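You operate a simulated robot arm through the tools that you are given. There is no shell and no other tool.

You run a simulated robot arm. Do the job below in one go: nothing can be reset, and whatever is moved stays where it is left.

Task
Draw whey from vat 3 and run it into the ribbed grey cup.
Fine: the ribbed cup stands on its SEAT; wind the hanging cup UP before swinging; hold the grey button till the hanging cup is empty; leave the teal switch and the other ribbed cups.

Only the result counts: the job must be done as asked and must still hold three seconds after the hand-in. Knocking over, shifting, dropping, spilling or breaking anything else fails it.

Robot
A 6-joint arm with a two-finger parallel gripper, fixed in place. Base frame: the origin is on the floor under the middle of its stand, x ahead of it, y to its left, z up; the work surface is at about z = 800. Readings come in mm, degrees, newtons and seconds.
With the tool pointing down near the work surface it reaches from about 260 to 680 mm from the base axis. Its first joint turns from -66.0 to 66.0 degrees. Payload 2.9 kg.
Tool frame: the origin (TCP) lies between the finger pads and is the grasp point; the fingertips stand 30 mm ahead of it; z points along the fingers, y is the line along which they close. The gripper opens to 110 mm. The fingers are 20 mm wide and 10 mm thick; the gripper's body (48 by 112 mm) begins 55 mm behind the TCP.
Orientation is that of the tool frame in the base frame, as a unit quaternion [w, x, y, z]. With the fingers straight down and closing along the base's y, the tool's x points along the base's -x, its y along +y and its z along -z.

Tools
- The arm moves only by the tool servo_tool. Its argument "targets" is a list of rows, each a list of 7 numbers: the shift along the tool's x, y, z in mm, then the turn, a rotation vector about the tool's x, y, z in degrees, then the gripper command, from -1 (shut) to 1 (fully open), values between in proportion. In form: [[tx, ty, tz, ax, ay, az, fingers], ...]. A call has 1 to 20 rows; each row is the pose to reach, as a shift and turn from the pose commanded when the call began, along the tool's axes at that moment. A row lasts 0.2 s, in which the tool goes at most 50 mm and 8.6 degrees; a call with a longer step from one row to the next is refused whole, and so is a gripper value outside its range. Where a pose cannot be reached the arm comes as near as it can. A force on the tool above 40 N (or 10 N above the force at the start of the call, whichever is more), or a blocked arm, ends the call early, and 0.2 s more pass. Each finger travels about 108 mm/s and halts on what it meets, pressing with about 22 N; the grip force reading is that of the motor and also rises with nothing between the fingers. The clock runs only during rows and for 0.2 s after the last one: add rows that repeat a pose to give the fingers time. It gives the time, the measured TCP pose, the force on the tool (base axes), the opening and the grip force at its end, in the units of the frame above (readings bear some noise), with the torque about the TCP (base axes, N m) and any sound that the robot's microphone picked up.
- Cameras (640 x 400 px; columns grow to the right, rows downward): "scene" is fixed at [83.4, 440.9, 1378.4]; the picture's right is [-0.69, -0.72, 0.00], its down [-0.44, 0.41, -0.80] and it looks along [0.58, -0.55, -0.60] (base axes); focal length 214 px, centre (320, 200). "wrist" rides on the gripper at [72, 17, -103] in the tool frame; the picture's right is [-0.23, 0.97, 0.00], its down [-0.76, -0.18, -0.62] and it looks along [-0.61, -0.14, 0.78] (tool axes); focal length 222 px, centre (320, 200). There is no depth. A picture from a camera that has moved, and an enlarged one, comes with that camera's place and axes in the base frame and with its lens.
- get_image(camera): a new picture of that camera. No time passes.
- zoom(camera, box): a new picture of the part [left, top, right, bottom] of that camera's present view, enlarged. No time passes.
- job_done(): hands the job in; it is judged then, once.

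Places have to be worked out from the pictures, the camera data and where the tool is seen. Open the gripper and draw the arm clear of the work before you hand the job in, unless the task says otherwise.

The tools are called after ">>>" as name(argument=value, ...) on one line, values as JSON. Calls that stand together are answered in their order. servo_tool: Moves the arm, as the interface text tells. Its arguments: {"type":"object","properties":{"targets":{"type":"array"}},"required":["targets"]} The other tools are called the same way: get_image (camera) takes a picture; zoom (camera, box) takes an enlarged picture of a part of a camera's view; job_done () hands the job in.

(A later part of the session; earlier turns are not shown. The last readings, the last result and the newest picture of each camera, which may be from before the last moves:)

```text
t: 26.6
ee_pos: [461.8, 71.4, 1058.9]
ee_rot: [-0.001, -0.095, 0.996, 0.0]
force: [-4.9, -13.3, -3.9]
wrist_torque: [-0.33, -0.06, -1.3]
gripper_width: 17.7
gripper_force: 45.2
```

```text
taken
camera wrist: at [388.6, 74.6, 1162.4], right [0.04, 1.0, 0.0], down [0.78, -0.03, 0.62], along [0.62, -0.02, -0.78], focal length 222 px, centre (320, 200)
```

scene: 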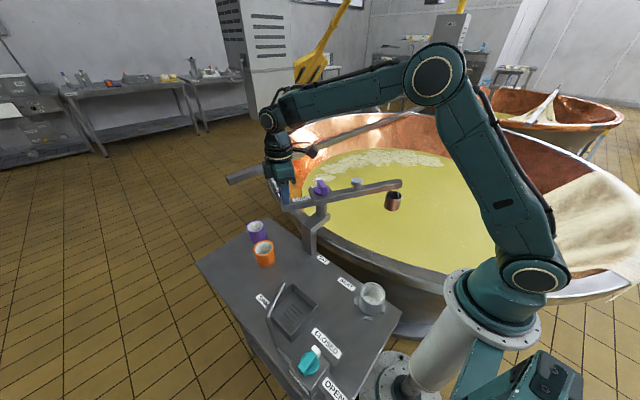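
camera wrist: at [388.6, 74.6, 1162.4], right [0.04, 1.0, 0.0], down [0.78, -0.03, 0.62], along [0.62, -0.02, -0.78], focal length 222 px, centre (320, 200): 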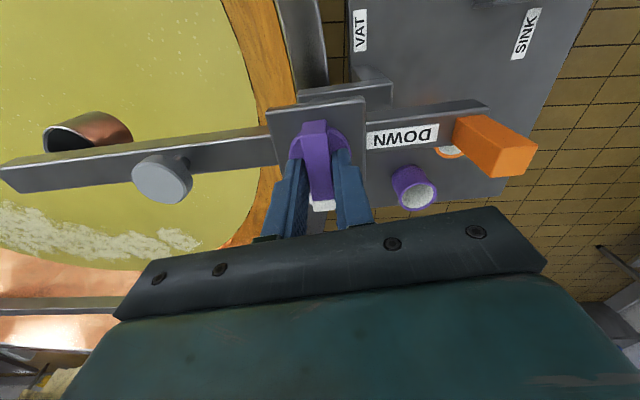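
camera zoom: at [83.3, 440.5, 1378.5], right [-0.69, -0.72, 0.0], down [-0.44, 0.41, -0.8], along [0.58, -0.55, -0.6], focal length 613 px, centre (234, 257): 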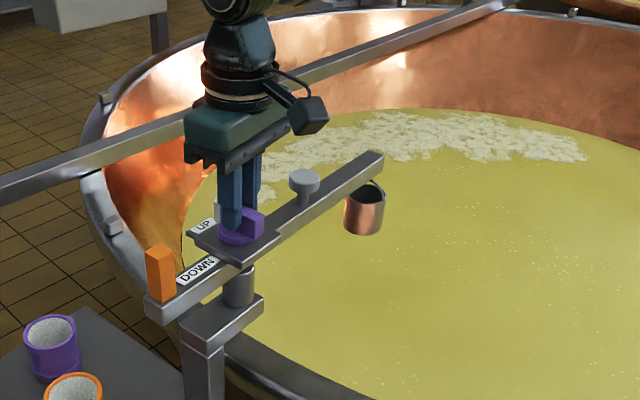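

Now there's a clear resistance: torque z is -1.3 N·m, so the boom has met its VAT stop at about 272°. I'll keep turning the knob against that stop and watch whether it moves toward DOWN.

>>> servo_tool(targets=[[0, 0, 0, 0, 0, -4, -1], [0, 0, 0, 0, 0, -8, -1], [0, 0, 0, 0, 0, -12, -1], [0, 0, 0, 0, 0, -12, -1]])

>>> zoom(camera="scene", box=[260, 110, 440, 250])

>>> get_image(camera="wrist")

```text
t: 27.6
ee_pos: [462.6, 72.3, 1059.7]
ee_rot: [0.0, -0.198, 0.98, 0.001]
force: [-6.5, -16.7, -7.3]
wrist_torque: [-0.34, -0.3, -1.47]
gripper_width: 22.8
gripper_force: 44.9
```

```text
2.86 times, centred on (350, 180) of scene
camera zoom: at [83.3, 440.5, 1378.5], right [-0.69, -0.72, 0.0], down [-0.44, 0.41, -0.8], along [0.58, -0.55, -0.6], focal length 613 px, centre (234, 257)
```

zoom: 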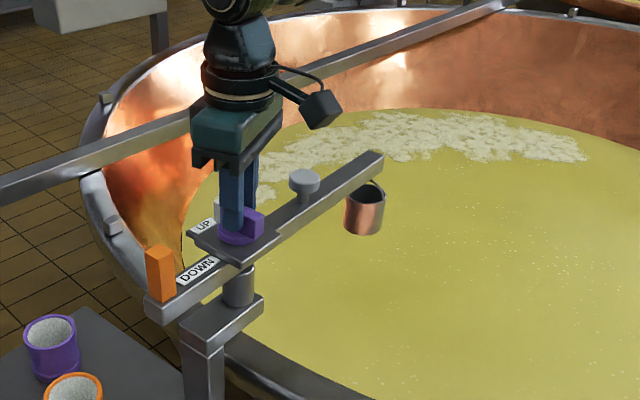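

```text
taken
camera wrist: at [389.6, 59.2, 1162.5], right [-0.17, 0.99, 0.0], down [0.77, 0.13, 0.62], along [0.61, 0.11, -0.78], focal length 222 px, centre (320, 200)
```

wrist: 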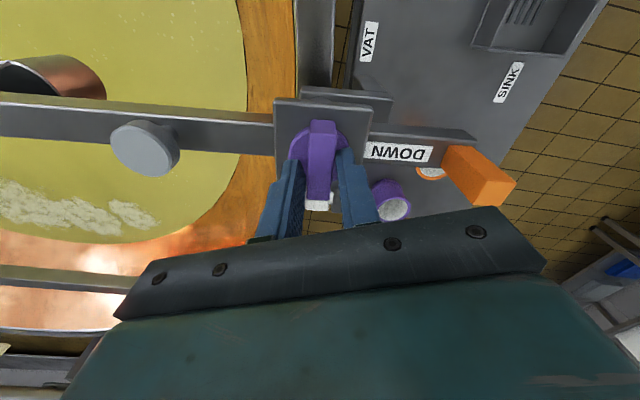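

The boom is holding at its stop (≈270°) while the bar twists in the fingers without turning. I'll hold this torque for a few seconds to see whether the knob creeps, in case the winding is slow.

>>> servo_tool(targets=[[0, 0, 0, 0, 0, 0, -1], [0, 0, 0, 0, 0, 0, -1], [0, 0, 0, 0, 0, 0, -1], [0, 0, 0, 0, 0, 0, -1], [0, 0, 0, 0, 0, 0, -1], [0, 0, 0, 0, 0, 0, -1], [0, 0, 0, 0, 0, 0, -1], [0, 0, 0, 0, 0, 0, -1], [0, 0, 0, 0, 0, 0, -1], [0, 0, 0, 0, 0, 0, -1]])

>>> zoom(camera="wrist", box=[240, 80, 480, 240])

>>> zoom(camera="scene", box=[290, 140, 390, 220])

```text
t: 29.8
ee_pos: [462.3, 71.8, 1059.9]
ee_rot: [0.0, -0.198, 0.98, 0.0]
force: [-6.6, -18.4, -8.5]
wrist_torque: [-0.42, 0.31, -1.23]
gripper_width: 22.8
gripper_force: 44.5
```

```text
2.50 times, centred on (360, 160) of wrist
camera zoom: at [389.6, 59.2, 1162.5], right [-0.17, 0.99, 0.0], down [0.77, 0.13, 0.62], along [0.61, 0.11, -0.78], focal length 555 px, centre (220, 300)
```

zoom: 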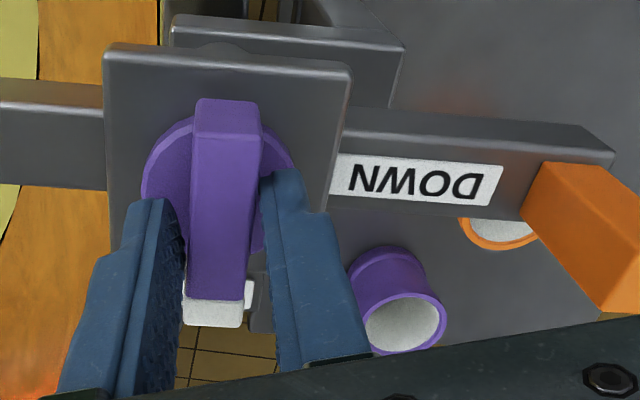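

```text
5.00 times, centred on (340, 180) of scene
camera zoom: at [83.3, 440.4, 1378.6], right [-0.69, -0.72, 0.0], down [-0.44, 0.41, -0.8], along [0.58, -0.55, -0.6], focal length 1072 px, centre (220, 300)
```

zoom: 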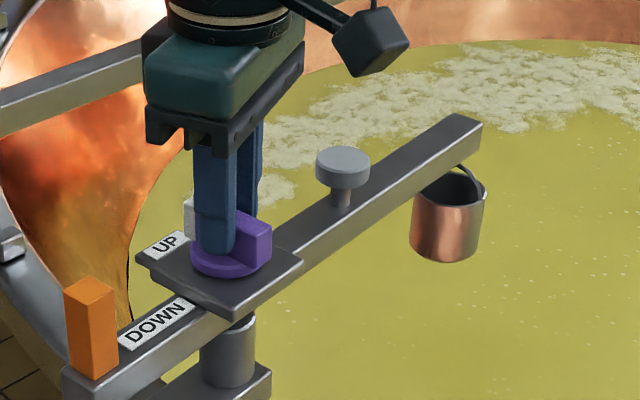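

There is no creep at all: the knob acts as if it is against its own end stop in this sense, so it may wind the other way. I'll turn it back clockwise past alignment by about 20° and compare it with the boom.

>>> servo_tool(targets=[[0, 0, 0, 0, 0, 6, -1], [0, 0, 0, 0, 0, 12, -1], [0, 0, 0, 0, 0, 18, -1], [0, 0, 0, 0, 0, 24, -1], [0, 0, 0, 0, 0, 30, -1], [0, 0, 0, 0, 0, 36, -1], [0, 0, 0, 0, 0, 42, -1], [0, 0, 0, 0, 0, 42, -1]])

>>> zoom(camera="wrist", box=[240, 80, 480, 240])

>>> zoom(camera="scene", box=[260, 110, 440, 250])

```text
t: 31.6
ee_pos: [464.0, 70.7, 1059.2]
ee_rot: [0.002, 0.167, 0.986, 0.001]
force: [24.3, -21.7, -6.6]
wrist_torque: [-0.57, -0.22, 0.03]
gripper_width: 15.7
gripper_force: 44.9
```

```text
2.50 times, centred on (360, 160) of wrist
camera zoom: at [401.5, 111.3, 1162.6], right [0.54, 0.84, 0.0], down [0.66, -0.42, 0.63], along [0.53, -0.33, -0.78], focal length 555 px, centre (220, 300)
```

zoom: 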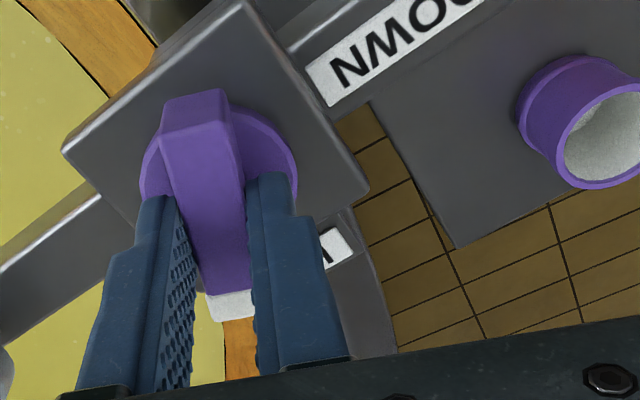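

```text
2.86 times, centred on (350, 180) of scene
camera zoom: at [84.2, 440.3, 1378.5], right [-0.69, -0.72, 0.0], down [-0.44, 0.42, -0.8], along [0.58, -0.55, -0.6], focal length 613 px, centre (234, 257)
```

zoom: 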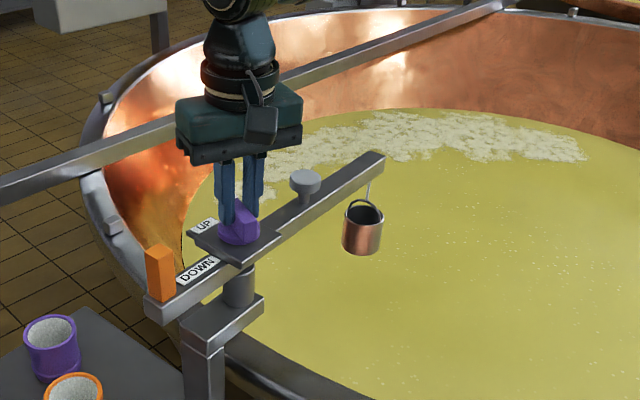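

Turning clockwise winds the knob alone. The boom stayed put and the cup has begun to go down on its line, so DOWN is reached clockwise. I'll open the fingers briefly to relieve the side load and re-centre on the knob.

>>> servo_tool(targets=[[0, 0, 0, 0, 0, 0, -0.6], [0, 0, 0, 0, 0, 0, -0.3], [0, 0, 0, 0, 0, 0, -0.2], [0, 0, 0, 0, 0, 0, -0.2]])

>>> zoom(camera="wrist", box=[240, 80, 400, 220])

>>> zoom(camera="scene", box=[300, 150, 400, 230])

```text
t: 32.6
ee_pos: [461.4, 73.6, 1061.0]
ee_rot: [0.0, 0.164, 0.986, 0.0]
force: [-0.2, 0.5, -0.1]
wrist_torque: [0.01, 0.04, 0.01]
gripper_width: 44.0
gripper_force: 0.0
```

```text
2.86 times, centred on (320, 150) of wrist
camera zoom: at [399.9, 112.4, 1162.7], right [0.53, 0.85, 0.0], down [0.66, -0.42, 0.62], along [0.53, -0.33, -0.78], focal length 635 px, centre (320, 343)
```

zoom: 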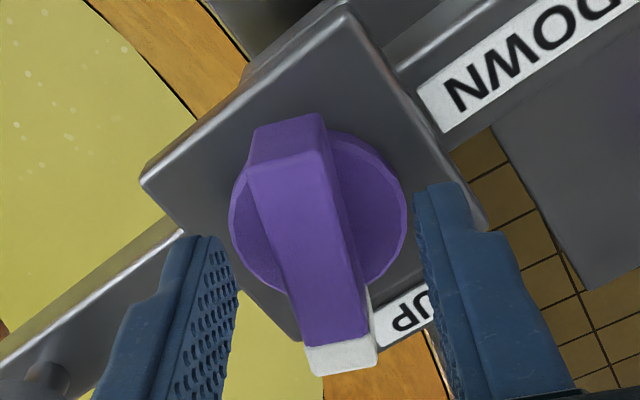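

```text
5.00 times, centred on (350, 190) of scene
camera zoom: at [83.4, 440.9, 1378.4], right [-0.69, -0.72, 0.0], down [-0.44, 0.41, -0.8], along [0.58, -0.55, -0.6], focal length 1072 px, centre (170, 250)
```

zoom: 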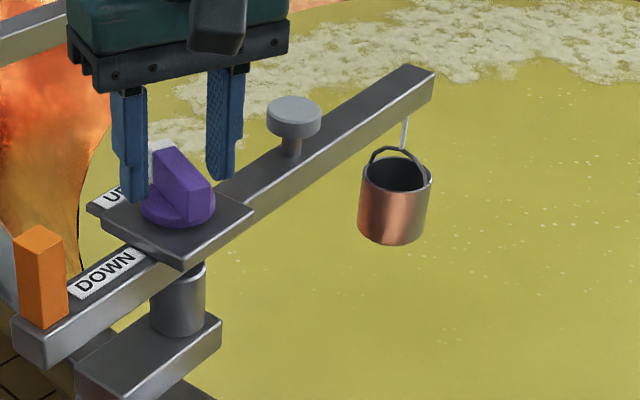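

The axis reads about (464.5,72.7). I'll shift 2 mm onto it, grip the bar again and wind 60° clockwise, checking that the boom stays put.

>>> servo_tool(targets=[[-1.8, 1.1, 0, 0, 0, 0, -0.2], [-1.8, 1.1, 0, 0, 0, 0, -0.6], [-1.8, 1.1, 0, 0, 0, 0, -1], [-1.8, 1.1, 0, 0, 0, 0, -1], [-1.8, 1.1, 0, 0, 0, 6, -1], [-1.8, 1.1, 0, 0, 0, 12, -1], [-1.8, 1.1, 0, 0, 0, 18, -1], [-1.8, 1.1, 0, 0, 0, 24, -1], [-1.8, 1.1, 0, 0, 0, 30, -1], [-1.8, 1.1, 0, 0, 0, 36, -1], [-1.8, 1.1, 0, 0, 0, 42, -1], [-1.8, 1.1, 0, 0, 0, 48, -1], [-1.8, 1.1, 0, 0, 0, 54, -1], [-1.8, 1.1, 0, 0, 0, 60, -1], [-1.8, 1.1, 0, 0, 0, 60, -1]])

>>> get_image(camera="wrist")

>>> zoom(camera="scene", box=[260, 110, 440, 250])

```text
t: 35.8
ee_pos: [462.8, 72.2, 1058.9]
ee_rot: [-0.001, 0.639, 0.77, 0.0]
force: [-13.1, -27.7, -5.0]
wrist_torque: [-0.02, 0.17, 0.05]
gripper_width: 15.5
gripper_force: 44.8
```

```text
taken
camera wrist: at [467.4, 145.4, 1162.2], right [1.0, -0.04, 0.0], down [-0.03, -0.78, 0.62], along [-0.03, -0.62, -0.78], focal length 222 px, centre (320, 200)
```

wrist: 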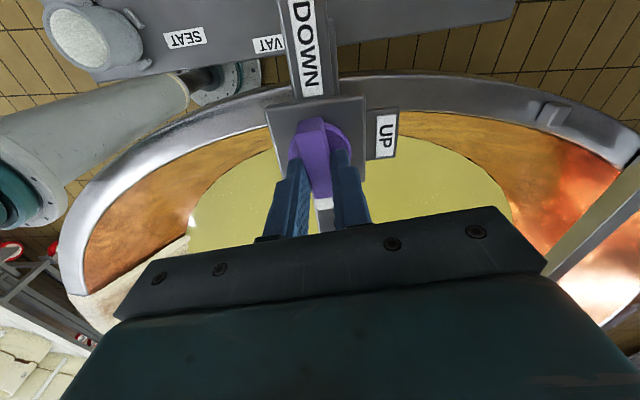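

```text
2.86 times, centred on (350, 180) of scene
camera zoom: at [83.1, 440.1, 1378.7], right [-0.69, -0.72, 0.0], down [-0.44, 0.42, -0.8], along [0.58, -0.55, -0.6], focal length 613 px, centre (234, 257)
```

zoom: 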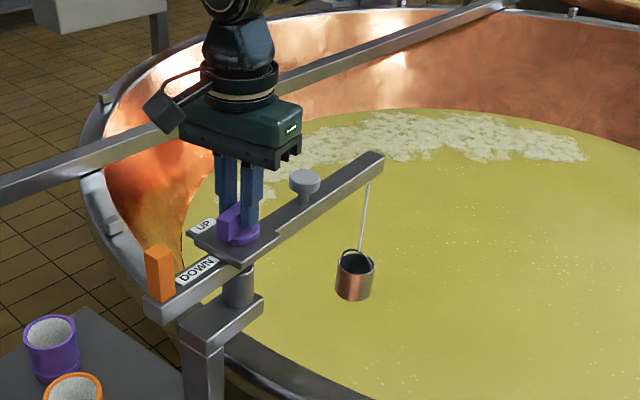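

The knob is winding well: boom steady, cup descending on a longer line. I'll open, lift 35 mm and rotate the wrist back counter-clockwise for the next bite.

>>> servo_tool(targets=[[0, 0, 0, 0, 0, 0, -0.5], [0, 0, 0, 0, 0, 0, 0], [0, 0, -18, 0, 0, 0, 0], [0, 0, -35, 0, 0, 0, 0], [0, 0, -35, 0, 0, -8.5, 0], [0, 0, -35, 0, 0, -17, 0], [0, 0, -35, 0, 0, -25.5, 0], [0, 0, -35, 0, 0, -34, 0], [0, 0, -35, 0, 0, -42.5, 0], [0, 0, -35, 0, 0, -51, 0], [0, 0, -35, 0, 0, -59.5, 0], [0, 0, -35, 0, 0, -68, 0], [0, 0, -35, 0, 0, -76.5, 0], [0, 0, -35, 0, 0, -85, 0], [0, 0, -35, 0, 0, -93.5, 0], [0, 0, -35, 0, 0, -102, 0], [0, 0, -35, 0, 0, -110.5, 0], [0, 0, -35, 0, 0, -119, 0], [0, 0, -35, 0, 0, -119, 0]])

>>> servo_tool(targets=[[0, 0, 0, 0, 0, -8.5, 0], [0, 0, 0, 0, 0, -17, 0], [0, 0, 0, 0, 0, -25.5, 0], [0, 0, 0, 0, 0, -34, 0], [0, 0, 0, 0, 0, -42.5, 0], [0, 0, 0, 0, 0, -51, 0], [0, 0, 0, 0, 0, -59.5, 0], [0, 0, 0, 0, 0, -61, 0], [0, 0, 0, 0, 0, -61, 0]])

>>> get_image(camera="wrist")

>>> zoom(camera="scene", box=[280, 130, 400, 230])

```text
t: 39.8
ee_pos: [464.2, 71.5, 1094.0]
ee_rot: [0.002, -0.342, 0.94, 0.0]
force: [-0.4, 0.6, -0.1]
wrist_torque: [-0.01, 0.0, 0.01]
gripper_width: 54.9
gripper_force: 0.1
```

```text
t: 41.8
ee_pos: [463.5, 73.1, 1094.6]
ee_rot: [0.0, 0.772, -0.635, 0.0]
force: [-1.3, 0.0, 0.7]
wrist_torque: [0.01, 0.0, 0.04]
gripper_width: 55.2
gripper_force: 0.0
```

```text
taken
camera wrist: at [461.9, -1.5, 1197.4], right [-1.0, 0.04, 0.0], down [0.03, 0.78, 0.62], along [0.02, 0.62, -0.78], focal length 222 px, centre (320, 200)
```

wrist: 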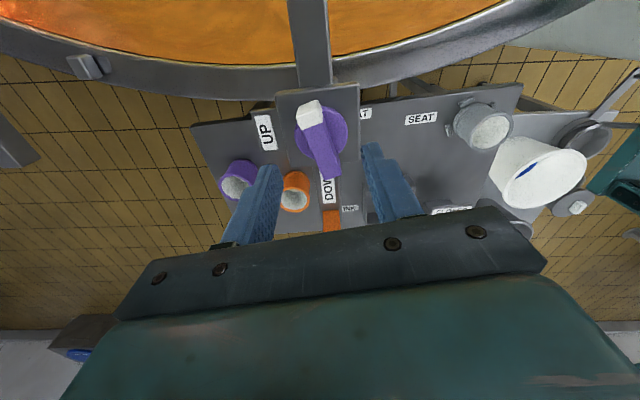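

```text
4.00 times, centred on (340, 180) of scene
camera zoom: at [83.4, 440.9, 1378.4], right [-0.69, -0.72, 0.0], down [-0.44, 0.41, -0.8], along [0.58, -0.55, -0.6], focal length 858 px, centre (240, 280)
```

zoom: 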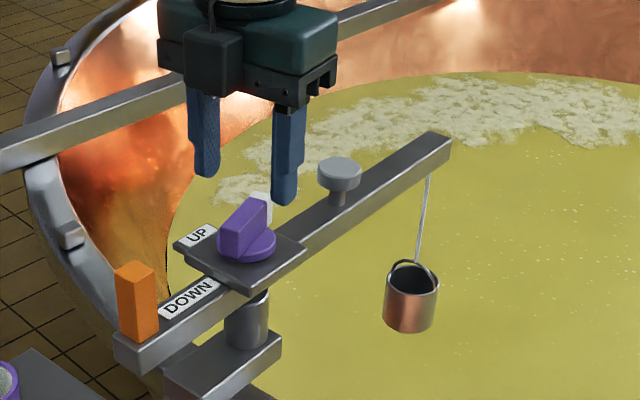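

The wrist reaches this orientation and the bar lies between the fingers again. I'll descend, grip and wind about 90° clockwise, then check the cup and boom.

>>> servo_tool(targets=[[0.7, 1.6, 12, 0, 0, 0, 0], [0.7, 1.6, 25, 0, 0, 0, 0], [0.7, 1.6, 35, 0, 0, 0, 0], [0.7, 1.6, 35, 0, 0, 0, -0.4], [0.7, 1.6, 35, 0, 0, 0, -0.8], [0.7, 1.6, 35, 0, 0, 0, -1], [0.7, 1.6, 35, 0, 0, 7, -1], [0.7, 1.6, 35, 0, 0, 14, -1], [0.7, 1.6, 35, 0, 0, 21, -1], [0.7, 1.6, 35, 0, 0, 28, -1], [0.7, 1.6, 35, 0, 0, 35, -1], [0.7, 1.6, 35, 0, 0, 42, -1], [0.7, 1.6, 35, 0, 0, 49, -1], [0.7, 1.6, 35, 0, 0, 56, -1], [0.7, 1.6, 35, 0, 0, 63, -1], [0.7, 1.6, 35, 0, 0, 70, -1], [0.7, 1.6, 35, 0, 0, 70, -1]])

>>> get_image(camera="wrist")

>>> zoom(camera="scene", box=[270, 130, 430, 270])

```text
t: 45.4
ee_pos: [462.6, 72.3, 1059.6]
ee_rot: [0.0, -0.267, 0.964, 0.0]
force: [7.3, 5.0, -17.9]
wrist_torque: [0.58, -1.09, 0.08]
gripper_width: 15.4
gripper_force: 45.4
```

```text
taken
camera wrist: at [393.6, 49.3, 1162.2], right [-0.31, 0.95, 0.0], down [0.74, 0.24, 0.62], along [0.59, 0.19, -0.78], focal length 222 px, centre (320, 200)
```

wrist: 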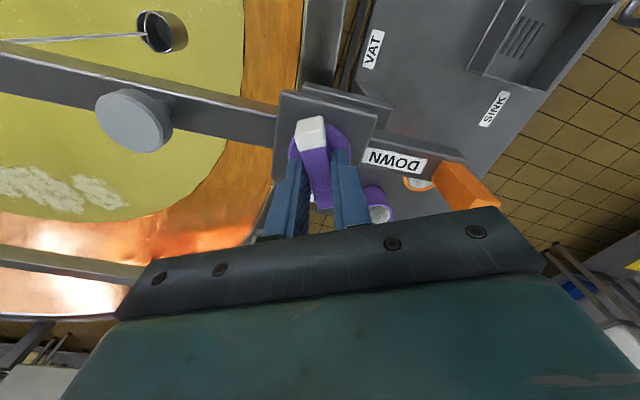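

```text
2.86 times, centred on (350, 200) of scene
camera zoom: at [83.8, 441.1, 1378.3], right [-0.69, -0.72, 0.0], down [-0.44, 0.41, -0.8], along [0.58, -0.55, -0.6], focal length 613 px, centre (234, 200)
```

zoom: 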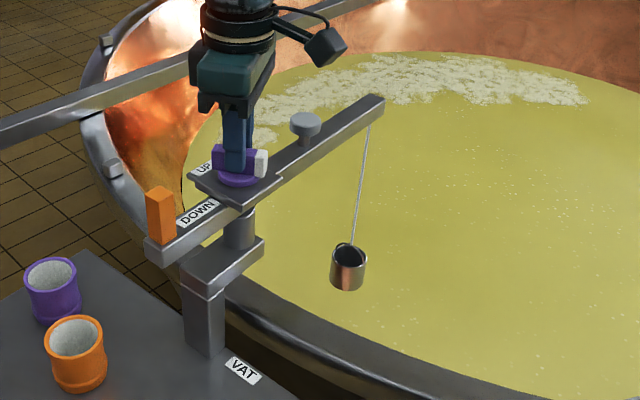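

The cup keeps descending and the boom is steady. I'll wind another 56° and check.

>>> servo_tool(targets=[[0, 0, 0, 0, 0, 7, -1], [0, 0, 0, 0, 0, 14, -1], [0, 0, 0, 0, 0, 21, -1], [0, 0, 0, 0, 0, 28, -1], [0, 0, 0, 0, 0, 35, -1], [0, 0, 0, 0, 0, 42, -1], [0, 0, 0, 0, 0, 49, -1], [0, 0, 0, 0, 0, 56, -1], [0, 0, 0, 0, 0, 56, -1]])

>>> get_image(camera="wrist")

>>> zoom(camera="scene", box=[270, 130, 430, 270])

>>> zoom(camera="scene", box=[330, 190, 390, 250])

```text
t: 47.4
ee_pos: [463.6, 72.2, 1060.0]
ee_rot: [0.001, 0.218, 0.976, 0.0]
force: [14.1, -4.5, -18.9]
wrist_torque: [-0.57, -1.17, 0.04]
gripper_width: 15.3
gripper_force: 44.7
```

```text
taken
camera wrist: at [405.7, 117.7, 1162.2], right [0.62, 0.78, 0.0], down [0.61, -0.49, 0.62], along [0.49, -0.39, -0.78], focal length 222 px, centre (320, 200)
```

wrist: 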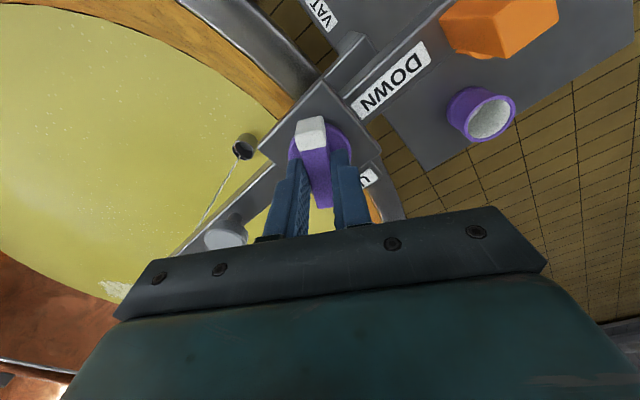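

```text
2.86 times, centred on (350, 200) of scene
camera zoom: at [84.0, 440.8, 1378.4], right [-0.69, -0.72, 0.0], down [-0.44, 0.41, -0.8], along [0.58, -0.55, -0.6], focal length 613 px, centre (234, 200)
```

zoom: 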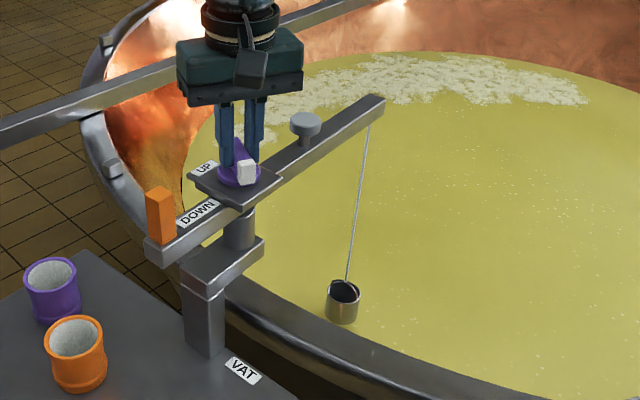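

```text
6.67 times, centred on (360, 220) of scene
camera zoom: at [84.0, 440.8, 1378.4], right [-0.69, -0.72, 0.0], down [-0.44, 0.41, -0.8], along [0.58, -0.55, -0.6], focal length 1430 px, centre (53, 67)
```

zoom: 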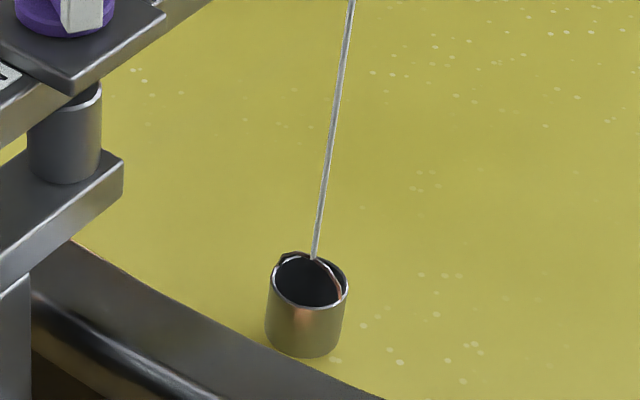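

The cup is nearly at the whey surface after ≈210° of winding. I'll wind another 54° toward the DOWN mark.

>>> servo_tool(targets=[[0, 0, 0, 0, 0, 6, -1], [0, 0, 0, 0, 0, 12, -1], [0, 0, 0, 0, 0, 18, -1], [0, 0, 0, 0, 0, 24, -1], [0, 0, 0, 0, 0, 30, -1], [0, 0, 0, 0, 0, 36, -1], [0, 0, 0, 0, 0, 42, -1], [0, 0, 0, 0, 0, 48, -1], [0, 0, 0, 0, 0, 54, -1], [0, 0, 0, 0, 0, 54, -1]])

>>> get_image(camera="wrist")

>>> zoom(camera="scene", box=[270, 130, 430, 270])

>>> zoom(camera="scene", box=[330, 190, 390, 250])

```text
t: 49.6
ee_pos: [463.9, 71.1, 1059.1]
ee_rot: [0.001, 0.637, 0.771, 0.001]
force: [12.2, -20.6, -8.9]
wrist_torque: [-0.06, -0.04, 0.01]
gripper_width: 15.6
gripper_force: 44.8
```

```text
taken
camera wrist: at [466.8, 145.6, 1162.4], right [1.0, -0.04, 0.0], down [-0.03, -0.78, 0.62], along [-0.02, -0.62, -0.78], focal length 222 px, centre (320, 200)
```

wrist: 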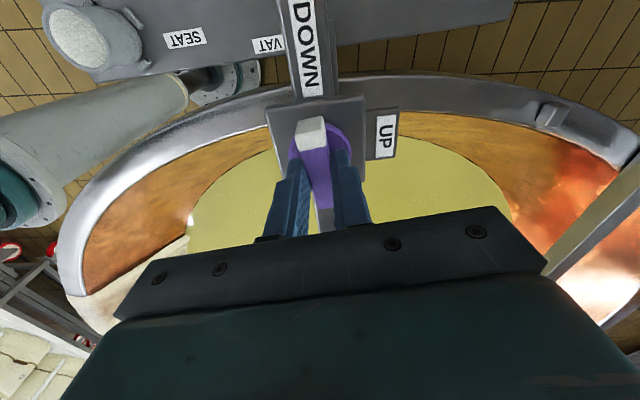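

```text
2.86 times, centred on (350, 200) of scene
camera zoom: at [83.8, 440.3, 1378.5], right [-0.69, -0.72, 0.0], down [-0.44, 0.41, -0.8], along [0.58, -0.55, -0.6], focal length 613 px, centre (234, 200)
```

zoom: 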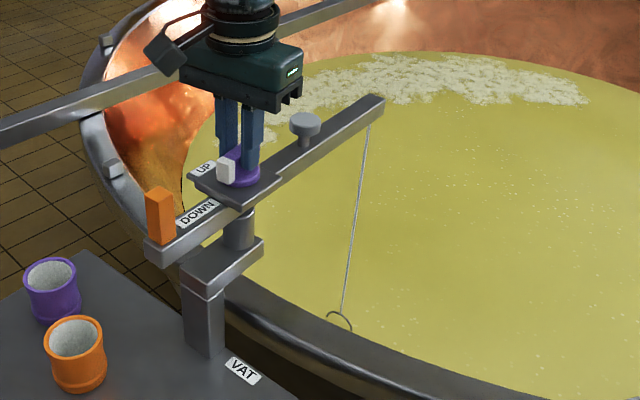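

```text
6.67 times, centred on (360, 220) of scene
camera zoom: at [83.8, 440.3, 1378.5], right [-0.69, -0.72, 0.0], down [-0.44, 0.41, -0.8], along [0.58, -0.55, -0.6], focal length 1430 px, centre (53, 67)
```

zoom: 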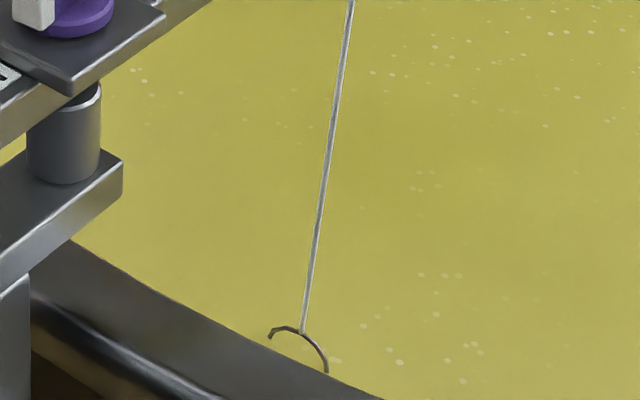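

The cup is fully submerged with only its bail showing, and the knob points to DOWN. I'll hold two seconds so it fills.

>>> servo_tool(targets=[[0, 0, 0, 0, 0, 0, -1], [0, 0, 0, 0, 0, 0, -1], [0, 0, 0, 0, 0, 0, -1], [0, 0, 0, 0, 0, 0, -1], [0, 0, 0, 0, 0, 0, -1], [0, 0, 0, 0, 0, 0, -1], [0, 0, 0, 0, 0, 0, -1], [0, 0, 0, 0, 0, 0, -1], [0, 0, 0, 0, 0, 0, -1], [0, 0, 0, 0, 0, 0, -1], [0, 0, 0, 0, 0, 0, -1], [0, 0, 0, 0, 0, 0, -1], [0, 0, 0, 0, 0, 0, -1], [0, 0, 0, 0, 0, 0, -1], [0, 0, 0, 0, 0, 0, -1]])

>>> zoom(camera="scene", box=[330, 190, 390, 250])

```text
t: 52.8
ee_pos: [463.5, 69.9, 1060.3]
ee_rot: [0.001, 0.637, 0.771, 0.001]
force: [13.4, -21.7, -0.8]
wrist_torque: [-0.47, -0.2, -0.03]
gripper_width: 15.7
gripper_force: 44.9
```

```text
6.67 times, centred on (360, 220) of scene
camera zoom: at [83.7, 440.3, 1378.6], right [-0.69, -0.72, 0.0], down [-0.44, 0.41, -0.8], along [0.58, -0.55, -0.6], focal length 1430 px, centre (53, 67)
```

zoom: 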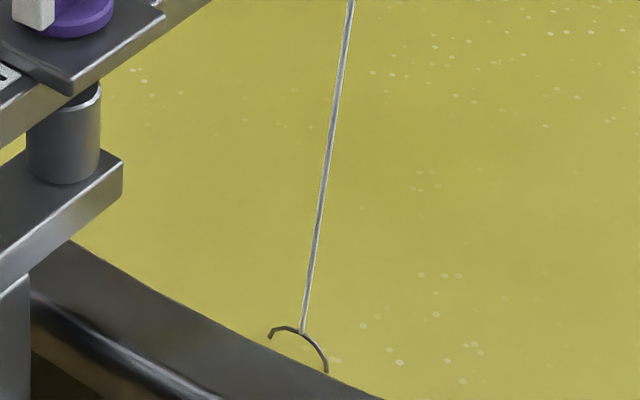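

The cup is under the surface and has had time to fill. I'll wind it UP by turning the knob counter-clockwise slowly, 90° first.

>>> servo_tool(targets=[[0, 0, 0, 0, 0, -5, -1], [0, 0, 0, 0, 0, -10, -1], [0, 0, 0, 0, 0, -15, -1], [0, 0, 0, 0, 0, -20, -1], [0, 0, 0, 0, 0, -25, -1], [0, 0, 0, 0, 0, -30, -1], [0, 0, 0, 0, 0, -35, -1], [0, 0, 0, 0, 0, -40, -1], [0, 0, 0, 0, 0, -45, -1], [0, 0, 0, 0, 0, -50, -1], [0, 0, 0, 0, 0, -55, -1], [0, 0, 0, 0, 0, -60, -1], [0, 0, 0, 0, 0, -65, -1], [0, 0, 0, 0, 0, -70, -1], [0, 0, 0, 0, 0, -75, -1], [0, 0, 0, 0, 0, -80, -1], [0, 0, 0, 0, 0, -85, -1], [0, 0, 0, 0, 0, -90, -1], [0, 0, 0, 0, 0, -90, -1]])

>>> zoom(camera="scene", box=[270, 130, 430, 270])

>>> zoom(camera="scene", box=[330, 180, 390, 240])

>>> get_image(camera="wrist")

```text
t: 56.8
ee_pos: [461.8, 71.0, 1059.9]
ee_rot: [0.0, -0.096, 0.995, 0.001]
force: [9.2, -14.3, -1.9]
wrist_torque: [-0.29, -0.74, -0.06]
gripper_width: 15.9
gripper_force: 44.3
```

```text
2.86 times, centred on (350, 200) of scene
camera zoom: at [83.6, 440.5, 1378.5], right [-0.69, -0.72, 0.0], down [-0.44, 0.41, -0.8], along [0.58, -0.55, -0.6], focal length 613 px, centre (234, 200)
```

zoom: 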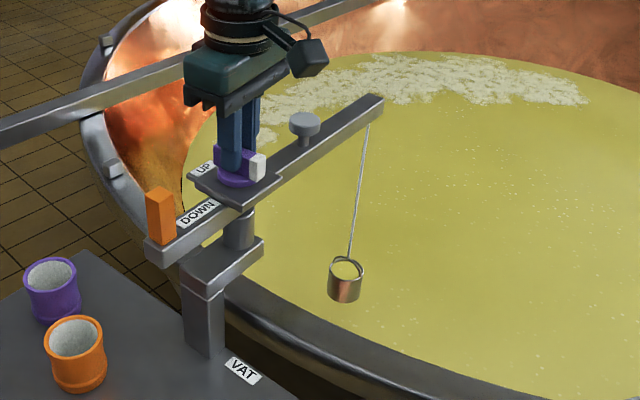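

```text
6.67 times, centred on (360, 210) of scene
camera zoom: at [83.6, 440.5, 1378.5], right [-0.69, -0.72, 0.0], down [-0.44, 0.41, -0.8], along [0.58, -0.55, -0.6], focal length 1430 px, centre (53, 133)
```

zoom: 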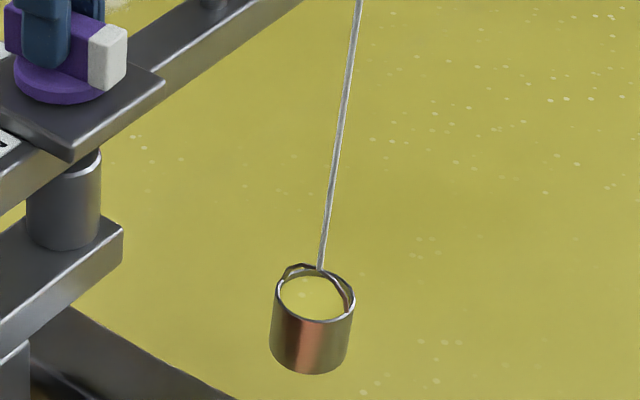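

```text
taken
camera wrist: at [389.6, 74.4, 1162.3], right [0.04, 1.0, 0.0], down [0.78, -0.03, 0.62], along [0.62, -0.02, -0.78], focal length 222 px, centre (320, 200)
```

wrist: 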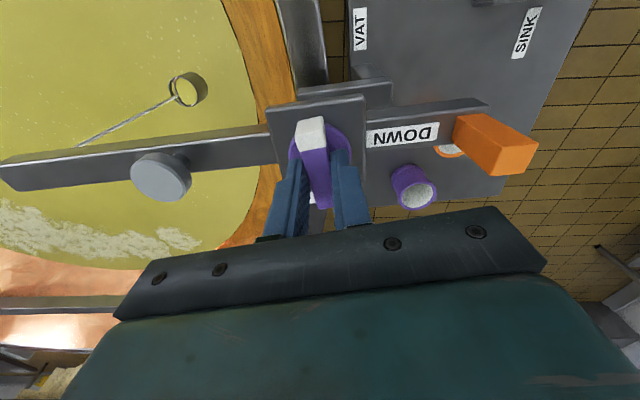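

The cup comes up full of whey and the boom holds at its stop. I'll keep winding UP another 90° at the same gentle rate.

>>> servo_tool(targets=[[0, 0, 0, 0, 0, -5, -1], [0, 0, 0, 0, 0, -10, -1], [0, 0, 0, 0, 0, -15, -1], [0, 0, 0, 0, 0, -20, -1], [0, 0, 0, 0, 0, -25, -1], [0, 0, 0, 0, 0, -30, -1], [0, 0, 0, 0, 0, -35, -1], [0, 0, 0, 0, 0, -40, -1], [0, 0, 0, 0, 0, -45, -1], [0, 0, 0, 0, 0, -50, -1], [0, 0, 0, 0, 0, -55, -1], [0, 0, 0, 0, 0, -60, -1], [0, 0, 0, 0, 0, -65, -1], [0, 0, 0, 0, 0, -70, -1], [0, 0, 0, 0, 0, -75, -1], [0, 0, 0, 0, 0, -80, -1], [0, 0, 0, 0, 0, -85, -1], [0, 0, 0, 0, 0, -90, -1], [0, 0, 0, 0, 0, -90, -1]])

>>> zoom(camera="scene", box=[270, 130, 430, 270])

>>> get_image(camera="wrist")

```text
t: 60.8
ee_pos: [461.9, 72.1, 1061.2]
ee_rot: [0.001, 0.773, -0.635, 0.0]
force: [5.4, 0.0, -16.8]
wrist_torque: [-0.27, -0.24, 0.0]
gripper_width: 16.0
gripper_force: 44.6
```

```text
2.86 times, centred on (350, 200) of scene
camera zoom: at [83.8, 441.0, 1378.3], right [-0.69, -0.72, 0.0], down [-0.44, 0.41, -0.8], along [0.58, -0.55, -0.6], focal length 613 px, centre (234, 200)
```

zoom: 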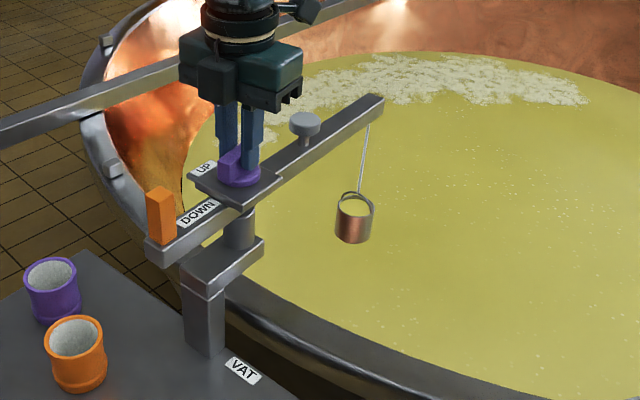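

```text
taken
camera wrist: at [461.2, -2.3, 1162.4], right [-1.0, 0.04, 0.0], down [0.03, 0.78, 0.62], along [0.02, 0.62, -0.78], focal length 222 px, centre (320, 200)
```

wrist: 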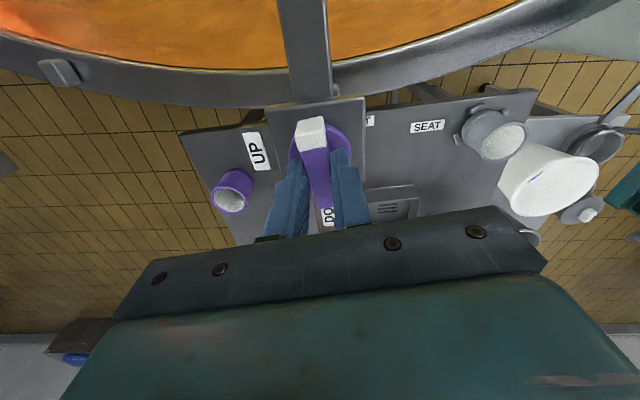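

The cup is up past the rim level with about 85° of winding left. I'll release, lift, and rotate the wrist back clockwise for the last bite.

>>> servo_tool(targets=[[0, 0, 0, 0, 0, 0, -0.5], [0, 0, 0, 0, 0, 0, 0], [0, 0, -18, 0, 0, 0, 0], [0, 0, -35, 0, 0, 0, 0], [0, 0, -35, 0, 0, 8.5, 0], [0, 0, -35, 0, 0, 17, 0], [0, 0, -35, 0, 0, 25.5, 0], [0, 0, -35, 0, 0, 34, 0], [0, 0, -35, 0, 0, 42.5, 0], [0, 0, -35, 0, 0, 51, 0], [0, 0, -35, 0, 0, 59.5, 0], [0, 0, -35, 0, 0, 68, 0], [0, 0, -35, 0, 0, 76.5, 0], [0, 0, -35, 0, 0, 85, 0], [0, 0, -35, 0, 0, 93.5, 0], [0, 0, -35, 0, 0, 102, 0], [0, 0, -35, 0, 0, 110.5, 0], [0, 0, -35, 0, 0, 119, 0], [0, 0, -35, 0, 0, 119, 0]])

>>> servo_tool(targets=[[0, 0, 0, 0, 0, 8.5, 0], [0, 0, 0, 0, 0, 17, 0], [0, 0, 0, 0, 0, 25.5, 0], [0, 0, 0, 0, 0, 34, 0], [0, 0, 0, 0, 0, 42.5, 0], [0, 0, 0, 0, 0, 51, 0], [0, 0, 0, 0, 0, 59.5, 0], [0, 0, 0, 0, 0, 61, 0], [0, 0, 0, 0, 0, 61, 0]])

>>> get_image(camera="wrist")

>>> zoom(camera="scene", box=[270, 130, 430, 270])

```text
t: 64.8
ee_pos: [462.1, 70.9, 1093.7]
ee_rot: [0.0, 0.157, 0.988, 0.0]
force: [-0.2, -1.3, 0.0]
wrist_torque: [-0.02, -0.04, -0.01]
gripper_width: 54.8
gripper_force: 0.0
```

```text
t: 66.8
ee_pos: [461.9, 72.4, 1095.4]
ee_rot: [0.001, 0.636, 0.771, 0.0]
force: [0.0, 0.1, -0.4]
wrist_torque: [-0.01, -0.01, -0.01]
gripper_width: 55.0
gripper_force: 0.1
```

```text
taken
camera wrist: at [466.2, 146.4, 1197.6], right [1.0, -0.04, 0.0], down [-0.03, -0.78, 0.62], along [-0.02, -0.62, -0.78], focal length 222 px, centre (320, 200)
```

wrist: 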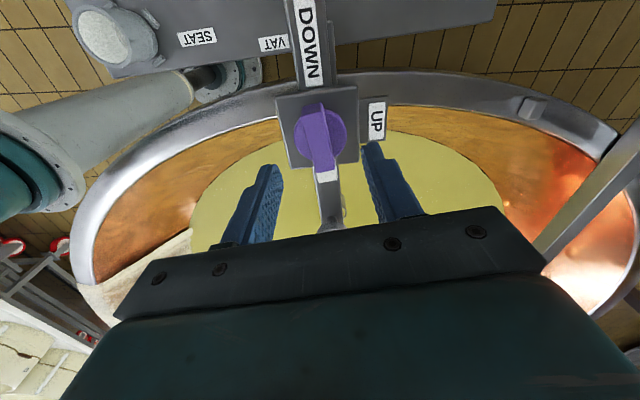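

```text
2.86 times, centred on (350, 200) of scene
camera zoom: at [83.4, 440.9, 1378.4], right [-0.69, -0.72, 0.0], down [-0.44, 0.41, -0.8], along [0.58, -0.55, -0.6], focal length 613 px, centre (234, 200)
```

zoom: 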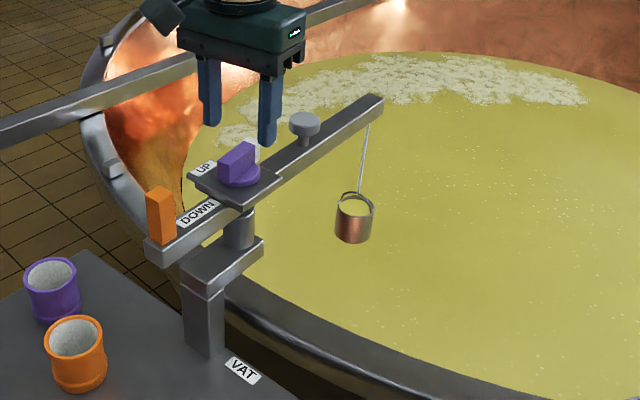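

The knob held its place and the bar is between the fingers. I'll descend, grip and wind on 65° counter-clockwise.

>>> servo_tool(targets=[[0, 0, 12, 0, 0, 0, 0], [0, 0, 25, 0, 0, 0, 0], [0, 0, 35, 0, 0, 0, 0], [0, 0, 35, 0, 0, 0, -0.4], [0, 0, 35, 0, 0, 0, -0.8], [0, 0, 35, 0, 0, 0, -1], [0, 0, 35, 0, 0, 0, -1], [0, 0, 35, 0, 0, -5, -1], [0, 0, 35, 0, 0, -10, -1], [0, 0, 35, 0, 0, -15, -1], [0, 0, 35, 0, 0, -20, -1], [0, 0, 35, 0, 0, -25, -1], [0, 0, 35, 0, 0, -30, -1], [0, 0, 35, 0, 0, -35, -1], [0, 0, 35, 0, 0, -40, -1], [0, 0, 35, 0, 0, -45, -1], [0, 0, 35, 0, 0, -50, -1], [0, 0, 35, 0, 0, -55, -1], [0, 0, 35, 0, 0, -60, -1], [0, 0, 35, 0, 0, -65, -1]])

>>> zoom(camera="scene", box=[270, 130, 430, 270])

>>> get_image(camera="wrist")

```text
t: 71.0
ee_pos: [463.1, 71.9, 1060.4]
ee_rot: [0.0, 0.121, 0.993, 0.001]
force: [13.3, -8.1, -0.4]
wrist_torque: [-0.09, 0.85, -0.04]
gripper_width: 15.7
gripper_force: 44.8
```

```text
2.86 times, centred on (350, 200) of scene
camera zoom: at [83.8, 440.7, 1378.4], right [-0.69, -0.72, 0.0], down [-0.44, 0.41, -0.8], along [0.58, -0.55, -0.6], focal length 613 px, centre (234, 200)
```

zoom: 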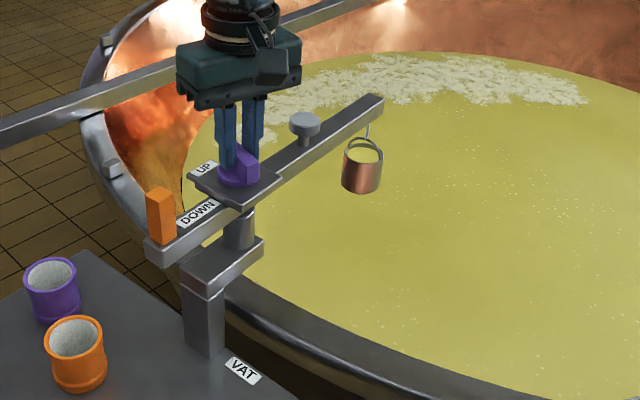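

```text
taken
camera wrist: at [397.4, 105.4, 1162.6], right [0.45, 0.89, 0.0], down [0.7, -0.36, 0.62], along [0.56, -0.28, -0.78], focal length 222 px, centre (320, 200)
```

wrist: 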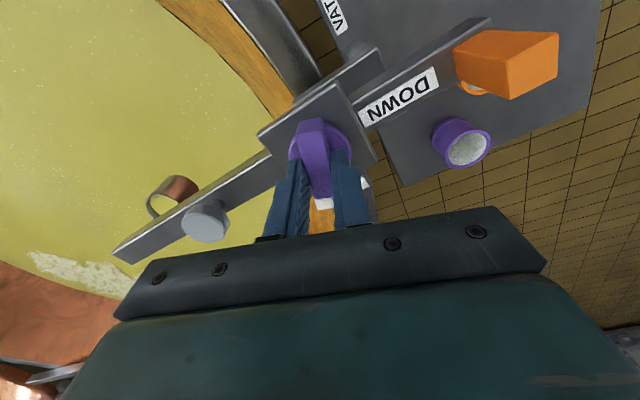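

The cup is nearly up. I'll wind the last 19° to the UP end stop.

>>> servo_tool(targets=[[0, 0, 0, 0, 0, -4, -1], [0, 0, 0, 0, 0, -8, -1], [0, 0, 0, 0, 0, -12, -1], [0, 0, 0, 0, 0, -16, -1], [0, 0, 0, 0, 0, -19, -1], [0, 0, 0, 0, 0, -19, -1]])

>>> zoom(camera="scene", box=[270, 130, 430, 270])

>>> zoom(camera="wrist", box=[120, 60, 520, 240])

```text
t: 72.4
ee_pos: [462.9, 72.2, 1059.5]
ee_rot: [0.001, -0.043, 0.999, 0.0]
force: [13.4, -7.6, 4.7]
wrist_torque: [-0.32, -0.34, -0.07]
gripper_width: 15.7
gripper_force: 44.8
```

```text
2.86 times, centred on (350, 200) of scene
camera zoom: at [83.7, 440.7, 1378.4], right [-0.69, -0.72, 0.0], down [-0.44, 0.41, -0.8], along [0.58, -0.55, -0.6], focal length 613 px, centre (234, 200)
```

zoom: 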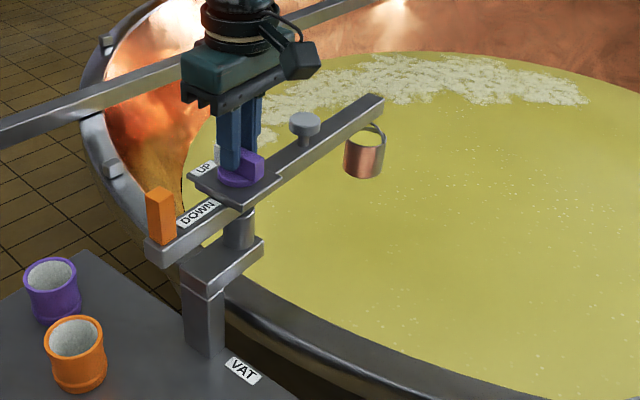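

```text
1.60 times, centred on (320, 150) of wrist
camera zoom: at [390.1, 82.2, 1162.6], right [0.14, 0.99, 0.0], down [0.77, -0.11, 0.62], along [0.62, -0.09, -0.78], focal length 355 px, centre (320, 280)
```

zoom: 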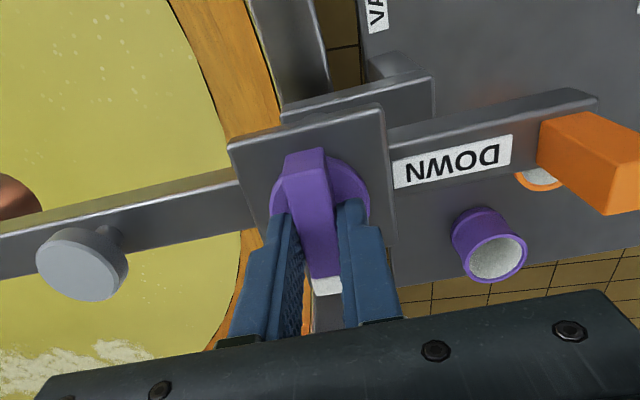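

The cup is practically at the top. I'll turn 6° more to feel the end stop, so the knob is fully at UP.

>>> servo_tool(targets=[[0, 0, 0, 0, 0, -3, -1], [0, 0, 0, 0, 0, -6, -1], [0, 0, 0, 0, 0, -6, -1]])

>>> zoom(camera="scene", box=[330, 140, 390, 200])

```text
t: 73.2
ee_pos: [463.3, 71.9, 1060.8]
ee_rot: [0.0, -0.097, 0.995, 0.0]
force: [6.5, -1.3, 8.1]
wrist_torque: [-0.08, -0.25, -1.17]
gripper_width: 17.8
gripper_force: 44.6
```

```text
6.67 times, centred on (360, 170) of scene
camera zoom: at [83.4, 440.9, 1378.4], right [-0.69, -0.72, 0.0], down [-0.44, 0.41, -0.8], along [0.58, -0.55, -0.6], focal length 1430 px, centre (53, 400)
```

zoom: 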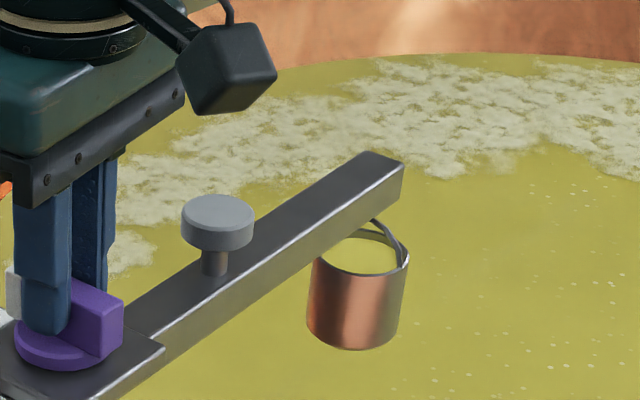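

The end stop is felt (−1.17 N·m): the cup is fully UP and full of whey. I'll ease off, open, lift clear and move above the orange peg, now at about (458,180), turning the gripper to straddle it.

>>> servo_tool(targets=[[0, 0, 0, 0, 0, 5, -1], [0, 0, 0, 0, 0, 5, -0.5], [0, 0, 0, 0, 0, 5, 0], [0, 0, -30, 0, 0, 5, 0], [0, 0, -65, 0, 0, 0, 0], [-1.6, 10.8, -65, 0, 0, -8.2, 0], [-3.3, 21.6, -65, 0, 0, -16.4, 0], [-4.9, 32.3, -65, 0, 0, -24.6, 0.2], [-6.6, 43.1, -65, 0, 0, -32.8, 0.4], [-8.2, 53.9, -65, 0, 0, -41, 0.5], [-9.8, 64.7, -65, 0, 0, -49.2, 0.5], [-11.5, 75.5, -65, 0, 0, -57.4, 0.5], [-13.1, 86.2, -65, 0, 0, -65.6, 0.5], [-14.8, 97, -65, 0, 0, -73.8, 0.5], [-16.4, 107.8, -65, 0, 0, -82, 0.5], [-16.4, 107.8, -65, 0, 0, -82, 0.5]])

>>> get_image(camera="wrist")

>>> zoom(camera="scene", box=[250, 110, 410, 250])

```text
t: 76.6
ee_pos: [458.6, 180.6, 1125.9]
ee_rot: [0.0, 0.726, -0.688, 0.0]
force: [0.2, 0.1, -0.4]
wrist_torque: [-0.02, -0.03, -0.02]
gripper_width: 82.4
gripper_force: 0.1
```

```text
taken
camera wrist: at [446.5, 107.3, 1228.1], right [-0.98, 0.17, 0.0], down [0.14, 0.77, 0.62], along [0.11, 0.61, -0.78], focal length 222 px, centre (320, 200)
```

wrist: 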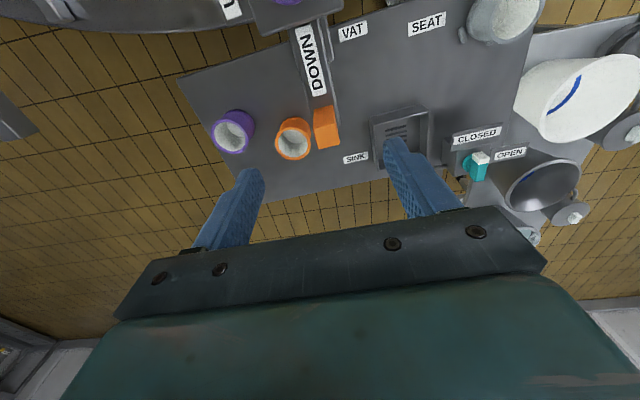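

```text
2.86 times, centred on (330, 180) of scene
camera zoom: at [83.4, 440.9, 1378.4], right [-0.69, -0.72, 0.0], down [-0.44, 0.41, -0.8], along [0.58, -0.55, -0.6], focal length 613 px, centre (291, 257)
```

zoom: 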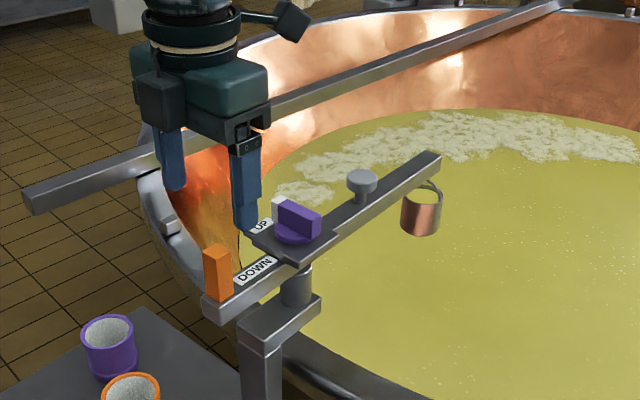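

I'll zoom on the peg to centre the gripper precisely.

>>> zoom(camera="wrist", box=[260, 60, 380, 160])

>>> zoom(camera="scene", box=[290, 160, 350, 210])

```text
4.00 times, centred on (320, 110) of wrist
camera zoom: at [446.5, 107.3, 1228.1], right [-0.98, 0.17, 0.0], down [0.14, 0.77, 0.62], along [0.11, 0.61, -0.78], focal length 888 px, centre (320, 560)
```

zoom: 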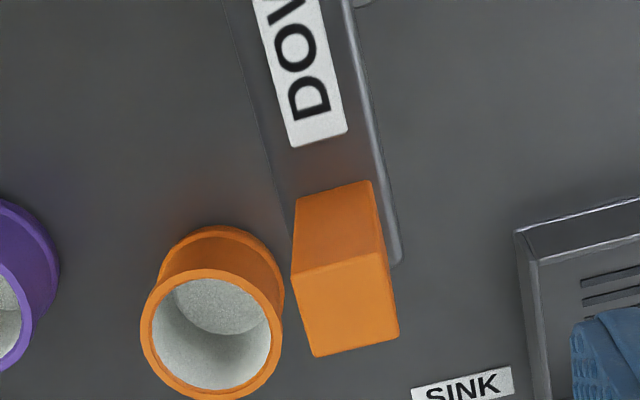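

```text
8.00 times, centred on (320, 185) of scene
camera zoom: at [83.4, 440.9, 1378.4], right [-0.69, -0.72, 0.0], down [-0.44, 0.41, -0.8], along [0.58, -0.55, -0.6], focal length 1716 px, centre (320, 320)
```

zoom: 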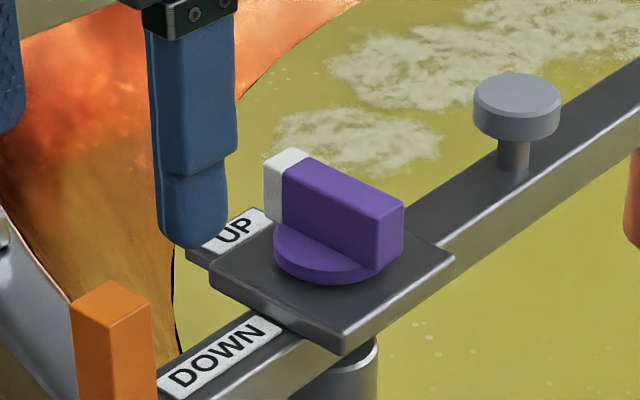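

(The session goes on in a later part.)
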